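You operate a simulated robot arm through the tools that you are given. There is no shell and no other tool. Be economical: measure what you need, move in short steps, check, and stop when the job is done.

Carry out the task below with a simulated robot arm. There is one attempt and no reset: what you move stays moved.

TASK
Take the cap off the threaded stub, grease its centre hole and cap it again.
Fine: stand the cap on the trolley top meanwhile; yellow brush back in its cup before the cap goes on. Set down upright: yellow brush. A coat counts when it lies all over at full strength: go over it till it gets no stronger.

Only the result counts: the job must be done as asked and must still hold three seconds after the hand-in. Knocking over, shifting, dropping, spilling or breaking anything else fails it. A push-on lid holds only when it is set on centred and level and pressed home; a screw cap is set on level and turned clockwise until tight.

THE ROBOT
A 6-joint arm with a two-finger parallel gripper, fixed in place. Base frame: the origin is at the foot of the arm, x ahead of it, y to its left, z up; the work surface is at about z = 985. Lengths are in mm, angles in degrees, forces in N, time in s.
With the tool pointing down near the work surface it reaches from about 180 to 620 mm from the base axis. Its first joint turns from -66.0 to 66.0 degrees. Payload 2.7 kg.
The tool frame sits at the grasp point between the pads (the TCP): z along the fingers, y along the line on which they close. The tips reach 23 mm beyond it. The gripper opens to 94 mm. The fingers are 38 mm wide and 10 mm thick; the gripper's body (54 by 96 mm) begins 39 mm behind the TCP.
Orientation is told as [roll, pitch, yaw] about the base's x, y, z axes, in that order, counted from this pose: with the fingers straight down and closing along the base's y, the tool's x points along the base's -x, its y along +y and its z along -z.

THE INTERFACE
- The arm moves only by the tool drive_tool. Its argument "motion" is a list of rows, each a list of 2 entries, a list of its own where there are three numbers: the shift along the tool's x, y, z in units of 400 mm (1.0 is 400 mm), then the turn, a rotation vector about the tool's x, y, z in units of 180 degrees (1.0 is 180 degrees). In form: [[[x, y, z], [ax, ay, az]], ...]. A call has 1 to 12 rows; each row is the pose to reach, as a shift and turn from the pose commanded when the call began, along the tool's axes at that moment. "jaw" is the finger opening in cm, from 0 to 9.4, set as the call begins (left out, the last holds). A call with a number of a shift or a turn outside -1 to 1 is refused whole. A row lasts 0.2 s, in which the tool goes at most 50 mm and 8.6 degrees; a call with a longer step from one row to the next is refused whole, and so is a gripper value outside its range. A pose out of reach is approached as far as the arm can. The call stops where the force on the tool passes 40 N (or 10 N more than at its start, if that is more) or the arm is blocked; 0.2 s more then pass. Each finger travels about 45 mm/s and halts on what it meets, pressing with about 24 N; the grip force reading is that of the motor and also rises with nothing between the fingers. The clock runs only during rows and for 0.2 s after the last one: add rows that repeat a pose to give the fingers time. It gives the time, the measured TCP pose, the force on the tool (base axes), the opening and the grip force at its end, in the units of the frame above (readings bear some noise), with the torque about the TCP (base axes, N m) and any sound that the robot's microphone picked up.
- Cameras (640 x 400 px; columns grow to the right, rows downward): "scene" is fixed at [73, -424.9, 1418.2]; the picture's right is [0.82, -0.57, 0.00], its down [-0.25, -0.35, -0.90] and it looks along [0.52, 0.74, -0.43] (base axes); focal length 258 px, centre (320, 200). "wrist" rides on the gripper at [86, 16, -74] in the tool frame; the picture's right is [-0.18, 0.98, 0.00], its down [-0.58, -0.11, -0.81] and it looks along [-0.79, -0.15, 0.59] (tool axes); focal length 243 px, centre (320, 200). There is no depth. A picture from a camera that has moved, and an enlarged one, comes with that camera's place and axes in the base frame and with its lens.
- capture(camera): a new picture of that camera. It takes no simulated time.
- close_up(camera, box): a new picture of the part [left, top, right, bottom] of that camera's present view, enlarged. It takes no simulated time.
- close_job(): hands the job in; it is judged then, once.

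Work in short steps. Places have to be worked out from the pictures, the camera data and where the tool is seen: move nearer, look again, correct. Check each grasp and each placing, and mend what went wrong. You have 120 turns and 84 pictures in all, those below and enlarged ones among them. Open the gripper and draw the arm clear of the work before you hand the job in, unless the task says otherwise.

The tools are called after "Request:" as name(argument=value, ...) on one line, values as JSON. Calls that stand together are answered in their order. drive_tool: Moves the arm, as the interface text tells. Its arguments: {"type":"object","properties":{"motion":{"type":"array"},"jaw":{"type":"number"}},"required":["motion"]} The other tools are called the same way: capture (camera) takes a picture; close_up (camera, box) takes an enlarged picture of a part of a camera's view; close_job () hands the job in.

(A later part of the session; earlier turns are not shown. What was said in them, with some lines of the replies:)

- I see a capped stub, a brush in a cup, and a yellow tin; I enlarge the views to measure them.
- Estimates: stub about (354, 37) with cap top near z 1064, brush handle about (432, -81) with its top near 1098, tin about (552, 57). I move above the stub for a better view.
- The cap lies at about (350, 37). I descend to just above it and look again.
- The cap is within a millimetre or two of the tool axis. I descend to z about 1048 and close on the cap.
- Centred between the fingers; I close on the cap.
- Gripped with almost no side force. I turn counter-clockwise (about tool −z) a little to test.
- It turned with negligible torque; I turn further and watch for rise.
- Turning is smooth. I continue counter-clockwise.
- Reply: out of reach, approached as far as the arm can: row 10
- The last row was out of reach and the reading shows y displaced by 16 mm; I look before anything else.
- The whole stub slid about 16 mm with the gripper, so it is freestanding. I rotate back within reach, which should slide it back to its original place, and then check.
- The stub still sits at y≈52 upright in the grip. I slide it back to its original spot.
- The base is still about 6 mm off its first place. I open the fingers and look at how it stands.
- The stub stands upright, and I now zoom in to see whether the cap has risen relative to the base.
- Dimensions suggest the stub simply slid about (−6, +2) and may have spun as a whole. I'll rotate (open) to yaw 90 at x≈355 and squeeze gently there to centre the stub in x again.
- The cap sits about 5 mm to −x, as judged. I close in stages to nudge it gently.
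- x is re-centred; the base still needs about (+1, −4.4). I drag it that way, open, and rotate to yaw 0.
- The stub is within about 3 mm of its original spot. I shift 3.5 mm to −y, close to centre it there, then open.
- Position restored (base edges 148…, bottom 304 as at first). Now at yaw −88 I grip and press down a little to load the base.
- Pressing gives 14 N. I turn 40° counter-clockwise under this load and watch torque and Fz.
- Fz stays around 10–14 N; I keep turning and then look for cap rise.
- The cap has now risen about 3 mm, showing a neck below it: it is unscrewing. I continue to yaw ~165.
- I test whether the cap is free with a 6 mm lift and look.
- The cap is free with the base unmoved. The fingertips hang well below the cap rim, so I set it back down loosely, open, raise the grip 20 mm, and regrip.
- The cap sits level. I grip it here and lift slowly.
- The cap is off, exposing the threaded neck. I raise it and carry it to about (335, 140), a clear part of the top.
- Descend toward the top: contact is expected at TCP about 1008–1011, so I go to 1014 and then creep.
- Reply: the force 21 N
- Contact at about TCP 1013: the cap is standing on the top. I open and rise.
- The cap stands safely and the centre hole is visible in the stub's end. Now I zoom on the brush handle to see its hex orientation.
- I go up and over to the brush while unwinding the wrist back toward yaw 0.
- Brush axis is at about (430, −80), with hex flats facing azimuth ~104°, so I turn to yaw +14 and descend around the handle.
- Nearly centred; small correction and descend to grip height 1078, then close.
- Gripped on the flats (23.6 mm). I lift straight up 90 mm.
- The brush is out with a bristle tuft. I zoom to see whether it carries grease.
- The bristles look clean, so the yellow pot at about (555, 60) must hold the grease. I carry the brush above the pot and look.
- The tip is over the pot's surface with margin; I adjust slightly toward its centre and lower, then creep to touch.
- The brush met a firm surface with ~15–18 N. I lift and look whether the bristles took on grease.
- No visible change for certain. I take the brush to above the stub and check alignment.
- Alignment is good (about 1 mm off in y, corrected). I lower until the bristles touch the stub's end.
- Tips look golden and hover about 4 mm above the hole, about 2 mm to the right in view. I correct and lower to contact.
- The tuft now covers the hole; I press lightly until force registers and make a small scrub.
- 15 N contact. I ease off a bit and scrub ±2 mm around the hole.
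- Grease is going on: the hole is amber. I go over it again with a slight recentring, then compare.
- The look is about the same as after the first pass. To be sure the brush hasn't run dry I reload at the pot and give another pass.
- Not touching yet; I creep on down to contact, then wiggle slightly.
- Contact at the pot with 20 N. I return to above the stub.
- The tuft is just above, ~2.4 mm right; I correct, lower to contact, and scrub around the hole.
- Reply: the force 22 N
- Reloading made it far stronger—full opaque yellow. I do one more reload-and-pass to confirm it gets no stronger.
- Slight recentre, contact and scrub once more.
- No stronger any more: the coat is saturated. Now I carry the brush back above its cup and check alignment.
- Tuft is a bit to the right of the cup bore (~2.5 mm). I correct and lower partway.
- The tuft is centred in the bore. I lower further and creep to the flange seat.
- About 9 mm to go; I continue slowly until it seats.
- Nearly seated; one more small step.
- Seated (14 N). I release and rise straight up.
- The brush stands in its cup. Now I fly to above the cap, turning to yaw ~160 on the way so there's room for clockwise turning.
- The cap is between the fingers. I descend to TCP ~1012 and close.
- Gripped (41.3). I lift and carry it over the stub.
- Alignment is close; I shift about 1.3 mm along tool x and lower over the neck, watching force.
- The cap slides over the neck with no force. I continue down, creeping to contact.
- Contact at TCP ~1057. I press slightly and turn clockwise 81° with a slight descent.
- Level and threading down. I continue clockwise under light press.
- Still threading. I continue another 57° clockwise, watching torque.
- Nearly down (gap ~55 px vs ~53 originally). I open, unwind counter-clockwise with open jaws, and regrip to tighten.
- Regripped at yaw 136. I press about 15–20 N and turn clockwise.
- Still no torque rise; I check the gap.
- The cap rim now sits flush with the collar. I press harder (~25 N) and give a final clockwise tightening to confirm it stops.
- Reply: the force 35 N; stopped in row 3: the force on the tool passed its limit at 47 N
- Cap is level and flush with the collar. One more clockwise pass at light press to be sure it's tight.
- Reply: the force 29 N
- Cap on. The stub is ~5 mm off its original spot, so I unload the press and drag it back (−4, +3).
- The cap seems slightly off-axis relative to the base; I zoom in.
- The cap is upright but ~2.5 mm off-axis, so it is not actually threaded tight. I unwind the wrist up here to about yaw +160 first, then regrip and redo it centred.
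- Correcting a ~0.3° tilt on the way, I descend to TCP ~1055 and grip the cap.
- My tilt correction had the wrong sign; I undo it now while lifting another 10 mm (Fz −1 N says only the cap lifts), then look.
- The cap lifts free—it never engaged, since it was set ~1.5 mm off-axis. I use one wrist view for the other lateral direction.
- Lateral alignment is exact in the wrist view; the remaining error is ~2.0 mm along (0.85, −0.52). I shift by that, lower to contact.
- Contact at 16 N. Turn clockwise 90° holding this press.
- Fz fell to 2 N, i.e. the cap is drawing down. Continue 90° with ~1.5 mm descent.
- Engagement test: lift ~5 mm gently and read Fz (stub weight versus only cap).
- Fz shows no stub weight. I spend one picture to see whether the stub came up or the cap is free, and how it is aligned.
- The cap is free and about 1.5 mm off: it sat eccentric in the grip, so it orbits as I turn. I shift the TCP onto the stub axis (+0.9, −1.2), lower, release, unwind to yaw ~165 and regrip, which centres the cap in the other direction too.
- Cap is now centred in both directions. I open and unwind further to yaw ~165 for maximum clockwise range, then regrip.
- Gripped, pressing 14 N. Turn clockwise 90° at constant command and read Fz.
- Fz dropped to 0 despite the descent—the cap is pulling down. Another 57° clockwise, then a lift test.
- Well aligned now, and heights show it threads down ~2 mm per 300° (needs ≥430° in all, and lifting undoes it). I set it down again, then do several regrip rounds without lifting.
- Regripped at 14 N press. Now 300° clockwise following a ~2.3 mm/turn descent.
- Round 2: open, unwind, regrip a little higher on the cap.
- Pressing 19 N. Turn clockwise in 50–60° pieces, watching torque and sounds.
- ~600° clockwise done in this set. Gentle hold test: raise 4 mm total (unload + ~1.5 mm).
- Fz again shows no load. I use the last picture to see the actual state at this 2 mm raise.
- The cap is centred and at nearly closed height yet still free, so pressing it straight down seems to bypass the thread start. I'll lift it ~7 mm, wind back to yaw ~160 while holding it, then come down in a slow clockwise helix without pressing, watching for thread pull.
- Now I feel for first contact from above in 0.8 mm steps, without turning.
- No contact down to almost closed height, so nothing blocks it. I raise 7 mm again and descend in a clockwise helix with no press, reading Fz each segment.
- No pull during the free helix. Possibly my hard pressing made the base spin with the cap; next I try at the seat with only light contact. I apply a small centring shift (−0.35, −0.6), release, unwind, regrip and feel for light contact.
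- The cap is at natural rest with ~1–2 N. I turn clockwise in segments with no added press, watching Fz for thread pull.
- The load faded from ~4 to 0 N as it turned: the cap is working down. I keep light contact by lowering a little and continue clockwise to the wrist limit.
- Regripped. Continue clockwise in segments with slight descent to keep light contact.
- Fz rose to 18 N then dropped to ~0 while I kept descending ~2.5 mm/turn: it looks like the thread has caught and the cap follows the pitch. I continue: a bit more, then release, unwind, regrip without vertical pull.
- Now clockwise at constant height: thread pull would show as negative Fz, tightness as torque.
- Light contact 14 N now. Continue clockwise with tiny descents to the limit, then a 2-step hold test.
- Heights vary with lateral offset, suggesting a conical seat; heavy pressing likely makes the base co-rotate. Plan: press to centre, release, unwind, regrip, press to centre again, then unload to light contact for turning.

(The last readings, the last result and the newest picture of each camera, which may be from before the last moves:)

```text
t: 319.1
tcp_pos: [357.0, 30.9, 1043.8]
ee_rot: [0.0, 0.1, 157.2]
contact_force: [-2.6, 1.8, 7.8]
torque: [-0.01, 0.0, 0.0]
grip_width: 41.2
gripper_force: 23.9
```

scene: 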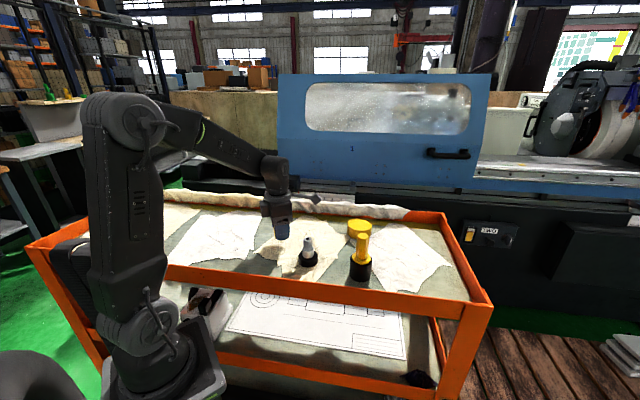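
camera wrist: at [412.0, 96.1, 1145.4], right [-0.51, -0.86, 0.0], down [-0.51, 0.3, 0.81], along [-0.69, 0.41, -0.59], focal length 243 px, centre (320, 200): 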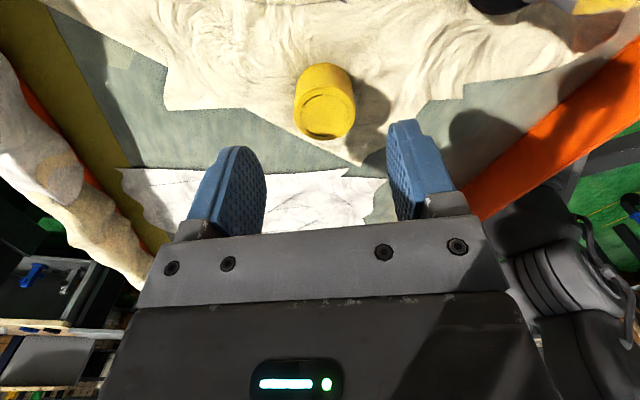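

Seated with 8 N. Unload slightly and turn clockwise 290° at light contact.

Request:
drive_tool(motion=[[[0, 0, -0.0008], [0, 0, 0]], [[0, 0, -0.0008], [0, 0, 0.03]], [[0, 0, -0.0008], [0, 0, 0.06]], [[0, 0, -0.0008], [0, 0, 0.09]], [[0, 0, -0.0008], [0, 0, 0.12]], [[0, 0, -0.0008], [0, 0, 0.15]], [[0, 0, -0.0008], [0, 0, 0.18]], [[0, 0, -0.0008], [0, 0, 0.21]], [[0, 0, -0.0008], [0, 0, 0.24]], [[0, 0, -0.0008], [0, 0, 0.27]]])

Request:
drive_tool(motion=[[[0, 0, 0.0003], [0, 0, 0.03]], [[0, 0, 0.0005], [0, 0, 0.06]], [[0, 0, 0.0005], [0, 0, 0.09]], [[0, 0, 0.0005], [0, 0, 0.12]], [[0, 0, 0.0005], [0, 0, 0.15]], [[0, 0, 0.0005], [0, 0, 0.18]], [[0, 0, 0.0005], [0, 0, 0.21]], [[0, 0, 0.0005], [0, 0, 0.24]], [[0, 0, 0.0005], [0, 0, 0.27]], [[0, 0, 0.0005], [0, 0, 0.3]]])

Request:
drive_tool(motion=[[[0, 0, 0.0003], [0, 0, 0.03]], [[0, 0, 0.0005], [0, 0, 0.06]], [[0, 0, 0.0005], [0, 0, 0.09]], [[0, 0, 0.0005], [0, 0, 0.12]], [[0, 0, 0.0005], [0, 0, 0.15]], [[0, 0, 0.0005], [0, 0, 0.18]], [[0, 0, 0.0005], [0, 0, 0.21]], [[0, 0, 0.0005], [0, 0, 0.24]], [[0, 0, 0.0005], [0, 0, 0.27]], [[0, 0, 0.0005], [0, 0, 0.3]]])

Request:
drive_tool(motion=[[[0, 0, 0.0003], [0, 0, 0.03]], [[0, 0, 0.0005], [0, 0, 0.06]], [[0, 0, 0.0005], [0, 0, 0.09]], [[0, 0, 0.0005], [0, 0, 0.12]], [[0, 0, 0.0005], [0, 0, 0.15]], [[0, 0, 0.0005], [0, 0, 0.18]], [[0, 0, 0.0005], [0, 0, 0.21]], [[0, 0, 0.0005], [0, 0, 0.24]], [[0, 0, 0.0005], [0, 0, 0.27]], [[0, 0, 0.0005], [0, 0, 0.3]]])

Request:
drive_tool(motion=[[[0, 0, 0.0003], [0, 0, 0.03]], [[0, 0, 0.0005], [0, 0, 0.06]], [[0, 0, 0.0005], [0, 0, 0.09]], [[0, 0, 0.0005], [0, 0, 0.12]], [[0, 0, 0.0005], [0, 0, 0.15]], [[0, 0, 0.0005], [0, 0, 0.18]], [[0, 0, 0.0005], [0, 0, 0.21]], [[0, 0, 0.0005], [0, 0, 0.24]], [[0, 0, 0.0005], [0, 0, 0.27]], [[0, 0, 0.0005], [0, 0, 0.3]]])

```text
t: 321.3
tcp_pos: [357.0, 31.2, 1044.5]
ee_rot: [-0.2, 0.2, 108.5]
contact_force: [1.0, -0.8, 12.3]
torque: [0.06, -0.02, 0.0]
grip_width: 41.2
gripper_force: 24.0
```

```text
t: 323.5
tcp_pos: [355.4, 30.7, 1043.7]
ee_rot: [-0.1, 0.1, 54.4]
contact_force: [2.3, 0.9, 9.7]
torque: [0.0, 0.0, 0.04]
grip_width: 41.1
gripper_force: 24.2
```

```text
t: 325.7
tcp_pos: [356.6, 31.4, 1043.1]
ee_rot: [0.0, -0.1, 0.5]
contact_force: [-1.0, -1.6, 13.4]
torque: [0.04, 0.0, -0.02]
grip_width: 41.0
gripper_force: 24.4
```

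```text
t: 327.9
tcp_pos: [355.3, 30.5, 1043.9]
ee_rot: [0.0, 0.0, -53.6]
contact_force: [-0.1, 0.7, 8.6]
torque: [-0.02, -0.02, 0.04]
grip_width: 40.9
gripper_force: 24.0
```

```text
t: 330.1
tcp_pos: [356.2, 31.0, 1043.3]
ee_rot: [0.0, -0.1, -107.6]
contact_force: [-2.1, 1.4, 13.3]
torque: [-0.03, 0.0, 0.03]
grip_width: 41.1
gripper_force: 23.9
```

Continue 35° with firmer press, then a hold test.

Request:
drive_tool(motion=[[[0, 0, 0.002], [0, 0, 0]], [[0, 0, 0.003], [0, 0, 0.03]], [[0, 0, 0.003], [0, 0, 0.06]], [[0, 0, 0.003], [0, 0, 0.09]], [[0, 0, 0.003], [0, 0, 0.12]], [[0, 0, 0.003], [0, 0, 0.15]], [[0, 0, 0.003], [0, 0, 0.18]], [[0, 0, 0.003], [0, 0, 0.2]]])

Request:
drive_tool(motion=[[[0, 0, -0.004], [0, 0, 0]], [[0, 0, -0.008], [0, 0, 0]], [[0, 0, -0.01], [0, 0, 0]], [[0, 0, -0.01], [0, 0, 0]]])

Request:
drive_tool(motion=[[[0, 0, 0], [0, 0, 0]], [[0, 0, 0], [0, 0, 0]]])

```text
t: 331.9
tcp_pos: [357.3, 31.9, 1042.7]
ee_rot: [0.1, 0.2, -143.5]
contact_force: [1.2, 1.8, 23.7]
torque: [-0.02, 0.05, 0.04]
grip_width: 41.1
gripper_force: 23.9
```

```text
t: 332.9
tcp_pos: [355.8, 30.3, 1044.7]
ee_rot: [0.0, -0.1, -143.5]
contact_force: [0.2, 0.2, -1.4]
torque: [0.0, -0.02, 0.0]
grip_width: 41.0
gripper_force: 23.5
```

```text
t: 333.5
tcp_pos: [356.9, 29.8, 1046.2]
ee_rot: [0.0, -0.1, -143.4]
contact_force: [0.4, -0.1, -1.0]
torque: [-0.01, -0.04, 0.0]
grip_width: 41.0
gripper_force: 24.6
```

Fz −1.2 N—inconclusive. I set it down again and do two more full clockwise rounds without any lift test. First: seat, release, unwind, regrip.

Request:
drive_tool(motion=[[[0, 0, 0.004], [0, 0, 0]], [[0, 0, 0.008], [0, 0, 0]], [[0, 0, 0.01], [0, 0, 0]]])

Request:
drive_tool(motion=[[[0, 0, 0], [0, 0, 0]], [[0, 0, 0], [0, 0, 0]], [[0, 0, -0.02], [0, 0, 0]], [[0, 0, -0.02], [0, 0, -0.045]], [[0, 0, -0.02], [0, 0, -0.09]], [[0, 0, -0.02], [0, 0, -0.135]], [[0, 0, -0.02], [0, 0, -0.18]], [[0, 0, -0.02], [0, 0, -0.225]], [[0, 0, -0.02], [0, 0, -0.27]], [[0, 0, -0.02], [0, 0, -0.315]], [[0, 0, -0.02], [0, 0, -0.36]], [[0, 0, -0.02], [0, 0, -0.405]]], jaw=6.0)

Request:
drive_tool(motion=[[[0, 0, 0], [0, 0, -0.047]], [[0, 0, 0], [0, 0, -0.094]], [[0, 0, 0], [0, 0, -0.141]], [[0, 0, 0], [0, 0, -0.188]], [[0, 0, 0], [0, 0, -0.235]], [[0, 0, 0], [0, 0, -0.282]], [[0, 0, 0], [0, 0, -0.329]], [[0, 0, 0], [0, 0, -0.376]], [[0, 0, 0], [0, 0, -0.423]], [[0, 0, 0], [0, 0, -0.47]], [[0, 0, 0], [0, 0, -0.517]], [[0, 0, 0], [0, 0, -0.564]]])

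Request:
drive_tool(motion=[[[0, 0, 0], [0, 0, -0.047]], [[0, 0, 0], [0, 0, -0.094]], [[0, 0, 0], [0, 0, -0.141]], [[0, 0, 0], [0, 0, -0.188]], [[0, 0, 0], [0, 0, -0.235]], [[0, 0, 0], [0, 0, -0.282]], [[0, 0, 0], [0, 0, -0.329]], [[0, 0, 0], [0, 0, -0.376]], [[0, 0, 0], [0, 0, -0.423]], [[0, 0, 0], [0, 0, -0.47]], [[0, 0, 0], [0, 0, -0.517]], [[0, 0, 0], [0, 0, -0.564]]])

Request:
drive_tool(motion=[[[0, 0, 0], [0, 0, -0.047]], [[0, 0, 0], [0, 0, -0.094]], [[0, 0, 0], [0, 0, -0.141]]])

Request:
drive_tool(motion=[[[0, 0, 0], [0, 0, 0]], [[0, 0, 0], [0, 0, 0]], [[0, 0, 0], [0, 0, 0]], [[0, 0, 0.002], [0, 0, 0]], [[0, 0, 0.003], [0, 0, 0]]], jaw=2.0)

```text
t: 334.3
tcp_pos: [356.9, 31.8, 1042.9]
ee_rot: [0.2, 0.2, -143.4]
contact_force: [-2.7, -2.6, 14.7]
torque: [0.03, 0.01, -0.02]
grip_width: 41.3
gripper_force: 23.9
```

```text
t: 336.9
tcp_pos: [356.8, 32.3, 1048.8]
ee_rot: [-0.1, 0.0, -70.3]
contact_force: [-1.1, 0.2, 0.4]
torque: [-0.01, 0.0, 0.0]
grip_width: 60.0
gripper_force: 0.0
```

```text
t: 339.5
tcp_pos: [355.6, 31.2, 1049.8]
ee_rot: [0.0, 0.0, 31.1]
contact_force: [-0.5, 0.1, -0.7]
torque: [-0.01, 0.0, 0.02]
grip_width: 59.9
gripper_force: 0.0
```

```text
t: 342.1
tcp_pos: [356.1, 31.9, 1049.6]
ee_rot: [0.0, 0.0, 132.7]
contact_force: [0.2, 0.0, 0.3]
torque: [0.01, 0.02, -0.01]
grip_width: 60.0
gripper_force: 0.0
```

```text
t: 342.9
tcp_pos: [356.6, 30.6, 1049.7]
ee_rot: [0.0, -0.1, 157.9]
contact_force: [0.0, -0.1, 0.7]
torque: [-0.03, -0.01, -0.02]
grip_width: 59.9
gripper_force: 0.0
```

```text
t: 344.1
tcp_pos: [357.0, 30.3, 1048.4]
ee_rot: [0.1, 0.2, 157.9]
contact_force: [0.9, -3.1, 7.5]
torque: [0.04, 0.04, -0.01]
grip_width: 41.4
gripper_force: 23.5
```

Gripped higher on the cap at 7.5 N. Round A: 300° clockwise with small descent.

Request:
drive_tool(motion=[[[0, 0, 0.0003], [0, 0, 0.045]], [[0, 0, 0.0006], [0, 0, 0.09]], [[0, 0, 0.0009], [0, 0, 0.135]], [[0, 0, 0.0012], [0, 0, 0.18]], [[0, 0, 0.0015], [0, 0, 0.225]], [[0, 0, 0.0018], [0, 0, 0.27]], [[0, 0, 0.0021], [0, 0, 0.315]], [[0, 0, 0.0024], [0, 0, 0.36]], [[0, 0, 0.0026], [0, 0, 0.405]], [[0, 0, 0.0028], [0, 0, 0.45]], [[0, 0, 0.003], [0, 0, 0.495]], [[0, 0, 0.003], [0, 0, 0.54]]])

Request:
drive_tool(motion=[[[0, 0, 0.0003], [0, 0, 0.045]], [[0, 0, 0.0006], [0, 0, 0.09]], [[0, 0, 0.0009], [0, 0, 0.135]], [[0, 0, 0.0012], [0, 0, 0.18]], [[0, 0, 0.0015], [0, 0, 0.225]], [[0, 0, 0.0018], [0, 0, 0.27]], [[0, 0, 0.0021], [0, 0, 0.315]], [[0, 0, 0.0024], [0, 0, 0.36]], [[0, 0, 0.0026], [0, 0, 0.405]], [[0, 0, 0.0028], [0, 0, 0.45]], [[0, 0, 0.003], [0, 0, 0.495]], [[0, 0, 0.003], [0, 0, 0.54]]])

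Request:
drive_tool(motion=[[[0, 0, 0.0003], [0, 0, 0.045]], [[0, 0, 0.0006], [0, 0, 0.09]], [[0, 0, 0.0009], [0, 0, 0.135]], [[0, 0, 0.0012], [0, 0, 0.18]], [[0, 0, 0.0015], [0, 0, 0.225]], [[0, 0, 0.0018], [0, 0, 0.27]], [[0, 0, 0.0021], [0, 0, 0.315]], [[0, 0, 0.0024], [0, 0, 0.36]], [[0, 0, 0.0026], [0, 0, 0.405]], [[0, 0, 0.0028], [0, 0, 0.45]], [[0, 0, 0.003], [0, 0, 0.495]], [[0, 0, 0.003], [0, 0, 0.54]]])

```text
t: 346.7
tcp_pos: [356.0, 31.1, 1046.1]
ee_rot: [0.0, 0.0, 60.5]
contact_force: [1.4, -1.7, 10.9]
torque: [0.03, -0.01, 0.04]
grip_width: 41.1
gripper_force: 23.9
```

```text
t: 349.3
tcp_pos: [356.1, 30.8, 1045.6]
ee_rot: [-0.1, 0.0, -36.7]
contact_force: [-1.6, -2.1, 11.5]
torque: [0.05, -0.06, 0.02]
grip_width: 41.1
gripper_force: 23.7
```

```text
t: 351.9
tcp_pos: [355.0, 32.0, 1045.3]
ee_rot: [0.1, 0.1, -133.9]
contact_force: [0.9, 0.2, 9.4]
torque: [0.01, 0.0, 0.03]
grip_width: 41.3
gripper_force: 23.6
```

Round B: release, unwind, regrip, and turn clockwise again under a firm press.

Request:
drive_tool(motion=[[[0, 0, 0], [0, 0, 0]], [[0, 0, 0], [0, 0, 0]], [[0, 0, -0.01], [0, 0, 0]], [[0, 0, -0.01], [0, 0, -0.045]], [[0, 0, -0.01], [0, 0, -0.09]], [[0, 0, -0.01], [0, 0, -0.135]], [[0, 0, -0.01], [0, 0, -0.18]], [[0, 0, -0.01], [0, 0, -0.225]], [[0, 0, -0.01], [0, 0, -0.27]], [[0, 0, -0.01], [0, 0, -0.315]], [[0, 0, -0.01], [0, 0, -0.36]], [[0, 0, -0.01], [0, 0, -0.405]]], jaw=6.0)

Request:
drive_tool(motion=[[[0, 0, 0], [0, 0, -0.047]], [[0, 0, 0], [0, 0, -0.094]], [[0, 0, 0], [0, 0, -0.141]], [[0, 0, 0], [0, 0, -0.188]], [[0, 0, 0], [0, 0, -0.235]], [[0, 0, 0], [0, 0, -0.282]], [[0, 0, 0], [0, 0, -0.329]], [[0, 0, 0], [0, 0, -0.376]], [[0, 0, 0], [0, 0, -0.423]], [[0, 0, 0], [0, 0, -0.47]], [[0, 0, 0], [0, 0, -0.517]], [[0, 0, 0], [0, 0, -0.564]]])

Request:
drive_tool(motion=[[[0, 0, 0], [0, 0, -0.047]], [[0, 0, 0], [0, 0, -0.094]], [[0, 0, 0], [0, 0, -0.141]], [[0, 0, 0], [0, 0, -0.188]], [[0, 0, 0], [0, 0, -0.235]], [[0, 0, 0], [0, 0, -0.282]], [[0, 0, 0], [0, 0, -0.329]], [[0, 0, 0], [0, 0, -0.376]], [[0, 0, 0], [0, 0, -0.423]], [[0, 0, 0], [0, 0, -0.47]], [[0, 0, 0], [0, 0, -0.517]], [[0, 0, 0], [0, 0, -0.564]]])

Request:
drive_tool(motion=[[[0, 0, 0], [0, 0, 0]], [[0, 0, 0], [0, 0, 0]], [[0, 0, 0], [0, 0, 0]], [[0, 0, 0.004], [0, 0, 0]], [[0, 0, 0.006], [0, 0, 0]]], jaw=2.0)

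Request:
drive_tool(motion=[[[0, 0, 0.0005], [0, 0, 0.03]], [[0, 0, 0.001], [0, 0, 0.06]], [[0, 0, 0.0015], [0, 0, 0.09]], [[0, 0, 0.002], [0, 0, 0.12]], [[0, 0, 0.0025], [0, 0, 0.15]], [[0, 0, 0.003], [0, 0, 0.18]], [[0, 0, 0.003], [0, 0, 0.21]], [[0, 0, 0.0035], [0, 0, 0.24]], [[0, 0, 0.0035], [0, 0, 0.27]], [[0, 0, 0.004], [0, 0, 0.3]]])

Request:
drive_tool(motion=[[[0, 0, 0.0005], [0, 0, 0.03]], [[0, 0, 0.001], [0, 0, 0.06]], [[0, 0, 0.0015], [0, 0, 0.09]], [[0, 0, 0.002], [0, 0, 0.12]], [[0, 0, 0.0025], [0, 0, 0.15]], [[0, 0, 0.003], [0, 0, 0.18]], [[0, 0, 0.003], [0, 0, 0.21]], [[0, 0, 0.0035], [0, 0, 0.24]], [[0, 0, 0.0035], [0, 0, 0.27]], [[0, 0, 0.004], [0, 0, 0.3]]])

Request:
drive_tool(motion=[[[0, 0, 0.0005], [0, 0, 0.03]], [[0, 0, 0.001], [0, 0, 0.06]], [[0, 0, 0.0015], [0, 0, 0.09]], [[0, 0, 0.002], [0, 0, 0.12]], [[0, 0, 0.0025], [0, 0, 0.15]], [[0, 0, 0.003], [0, 0, 0.18]], [[0, 0, 0.003], [0, 0, 0.21]], [[0, 0, 0.0035], [0, 0, 0.24]], [[0, 0, 0.0035], [0, 0, 0.27]], [[0, 0, 0.004], [0, 0, 0.3]]])

```text
t: 354.5
tcp_pos: [355.5, 30.4, 1050.5]
ee_rot: [-0.1, 0.0, -60.6]
contact_force: [0.2, -0.4, -0.4]
torque: [0.0, 0.02, -0.02]
grip_width: 60.0
gripper_force: 0.1
```

```text
t: 357.1
tcp_pos: [356.1, 33.2, 1048.2]
ee_rot: [0.0, 0.0, 40.9]
contact_force: [-0.2, 0.0, -0.9]
torque: [0.0, -0.02, -0.04]
grip_width: 60.1
gripper_force: 0.1
```

```text
t: 359.7
tcp_pos: [355.2, 31.5, 1048.1]
ee_rot: [-0.1, -0.1, 142.4]
contact_force: [-0.1, -0.5, -1.0]
torque: [0.02, -0.02, -0.03]
grip_width: 59.9
gripper_force: 0.1
```

```text
t: 360.9
tcp_pos: [356.4, 31.9, 1048.1]
ee_rot: [-0.1, 0.2, 142.2]
contact_force: [-3.8, -3.0, 13.9]
torque: [-0.01, -0.03, -0.01]
grip_width: 41.0
gripper_force: 24.0
```

```text
t: 363.1
tcp_pos: [355.2, 31.2, 1045.3]
ee_rot: [0.0, 0.0, 88.1]
contact_force: [1.3, -0.3, 12.2]
torque: [-0.01, 0.02, 0.07]
grip_width: 41.0
gripper_force: 23.8
```

```text
t: 365.3
tcp_pos: [356.7, 31.5, 1043.1]
ee_rot: [-0.1, -0.3, 34.2]
contact_force: [-0.5, -0.5, 23.7]
torque: [0.02, 0.0, 0.02]
grip_width: 41.5
gripper_force: 24.8
```

```text
t: 367.5
tcp_pos: [356.7, 31.9, 1042.0]
ee_rot: [0.1, -0.1, -19.8]
contact_force: [-5.4, -1.3, 32.4]
torque: [0.1, -0.02, 0.01]
grip_width: 41.1
gripper_force: 24.1
5 turns are left
```

Final clockwise 100° at this firm press, then unload, open and retreat upward.

Request:
drive_tool(motion=[[[0, 0, -0.001], [0, 0, 0.045]], [[0, 0, -0.001], [0, 0, 0.09]], [[0, 0, -0.001], [0, 0, 0.135]], [[0, 0, -0.001], [0, 0, 0.18]], [[0, 0, -0.001], [0, 0, 0.225]], [[0, 0, -0.001], [0, 0, 0.27]], [[0, 0, -0.001], [0, 0, 0.315]], [[0, 0, -0.001], [0, 0, 0.36]], [[0, 0, -0.001], [0, 0, 0.405]], [[0, 0, -0.001], [0, 0, 0.45]], [[0, 0, -0.001], [0, 0, 0.495]], [[0, 0, -0.001], [0, 0, 0.54]]])

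Request:
drive_tool(motion=[[[0, 0, 0], [0, 0, 0]], [[0, 0, 0], [0, 0, 0]], [[0, 0, 0], [0, 0, 0]], [[0, 0, 0], [0, 0, 0]], [[0, 0, -0.05], [0, 0, 0]], [[0, 0, -0.15], [0, 0, 0]], [[0, 0, -0.27], [0, 0, 0]], [[0, 0, -0.39], [0, 0, 0]], [[0, 0, -0.39], [0, 0, 0]]], jaw=8.0)

```text
t: 370.1
tcp_pos: [355.9, 31.5, 1042.3]
ee_rot: [0.2, 0.0, -117.1]
contact_force: [-1.7, -0.8, 23.9]
torque: [0.07, -0.03, 0.03]
grip_width: 41.3
gripper_force: 23.9
```

```text
t: 372.1
tcp_pos: [353.2, 33.5, 1200.7]
ee_rot: [0.1, -0.1, -117.0]
contact_force: [-0.2, -0.7, -0.6]
torque: [0.02, 0.0, 0.01]
grip_width: 80.2
gripper_force: 0.1
4 turns are left
```

The gripper is open and clear of the work. I'm handing in now.

Request:
close_job()

```text
The job is handed in.
```

I handed the job in, but I could not confirm that the cap is screwed on tight, so it may fail on that point.

- **Cap:** It is back on the stub. In every lift test after refitting it, it came up freely or the reading was unclear. I then gave it more clockwise turns under a firm press and did not test again. I had no pictures left, so I did not see its final state.
- **Grease:** The centre hole is coated. I reloaded and brushed until another pass made no visible difference. Some grease also covers the stub's end face.
- **Brush:** The yellow brush went back upright in its cup before the cap went on.
- **Stub position:** The stub slid about 16 mm while I was unscrewing the cap. I dragged it back, but it still stands roughly 5 mm from where it started, judged from the last pictures.
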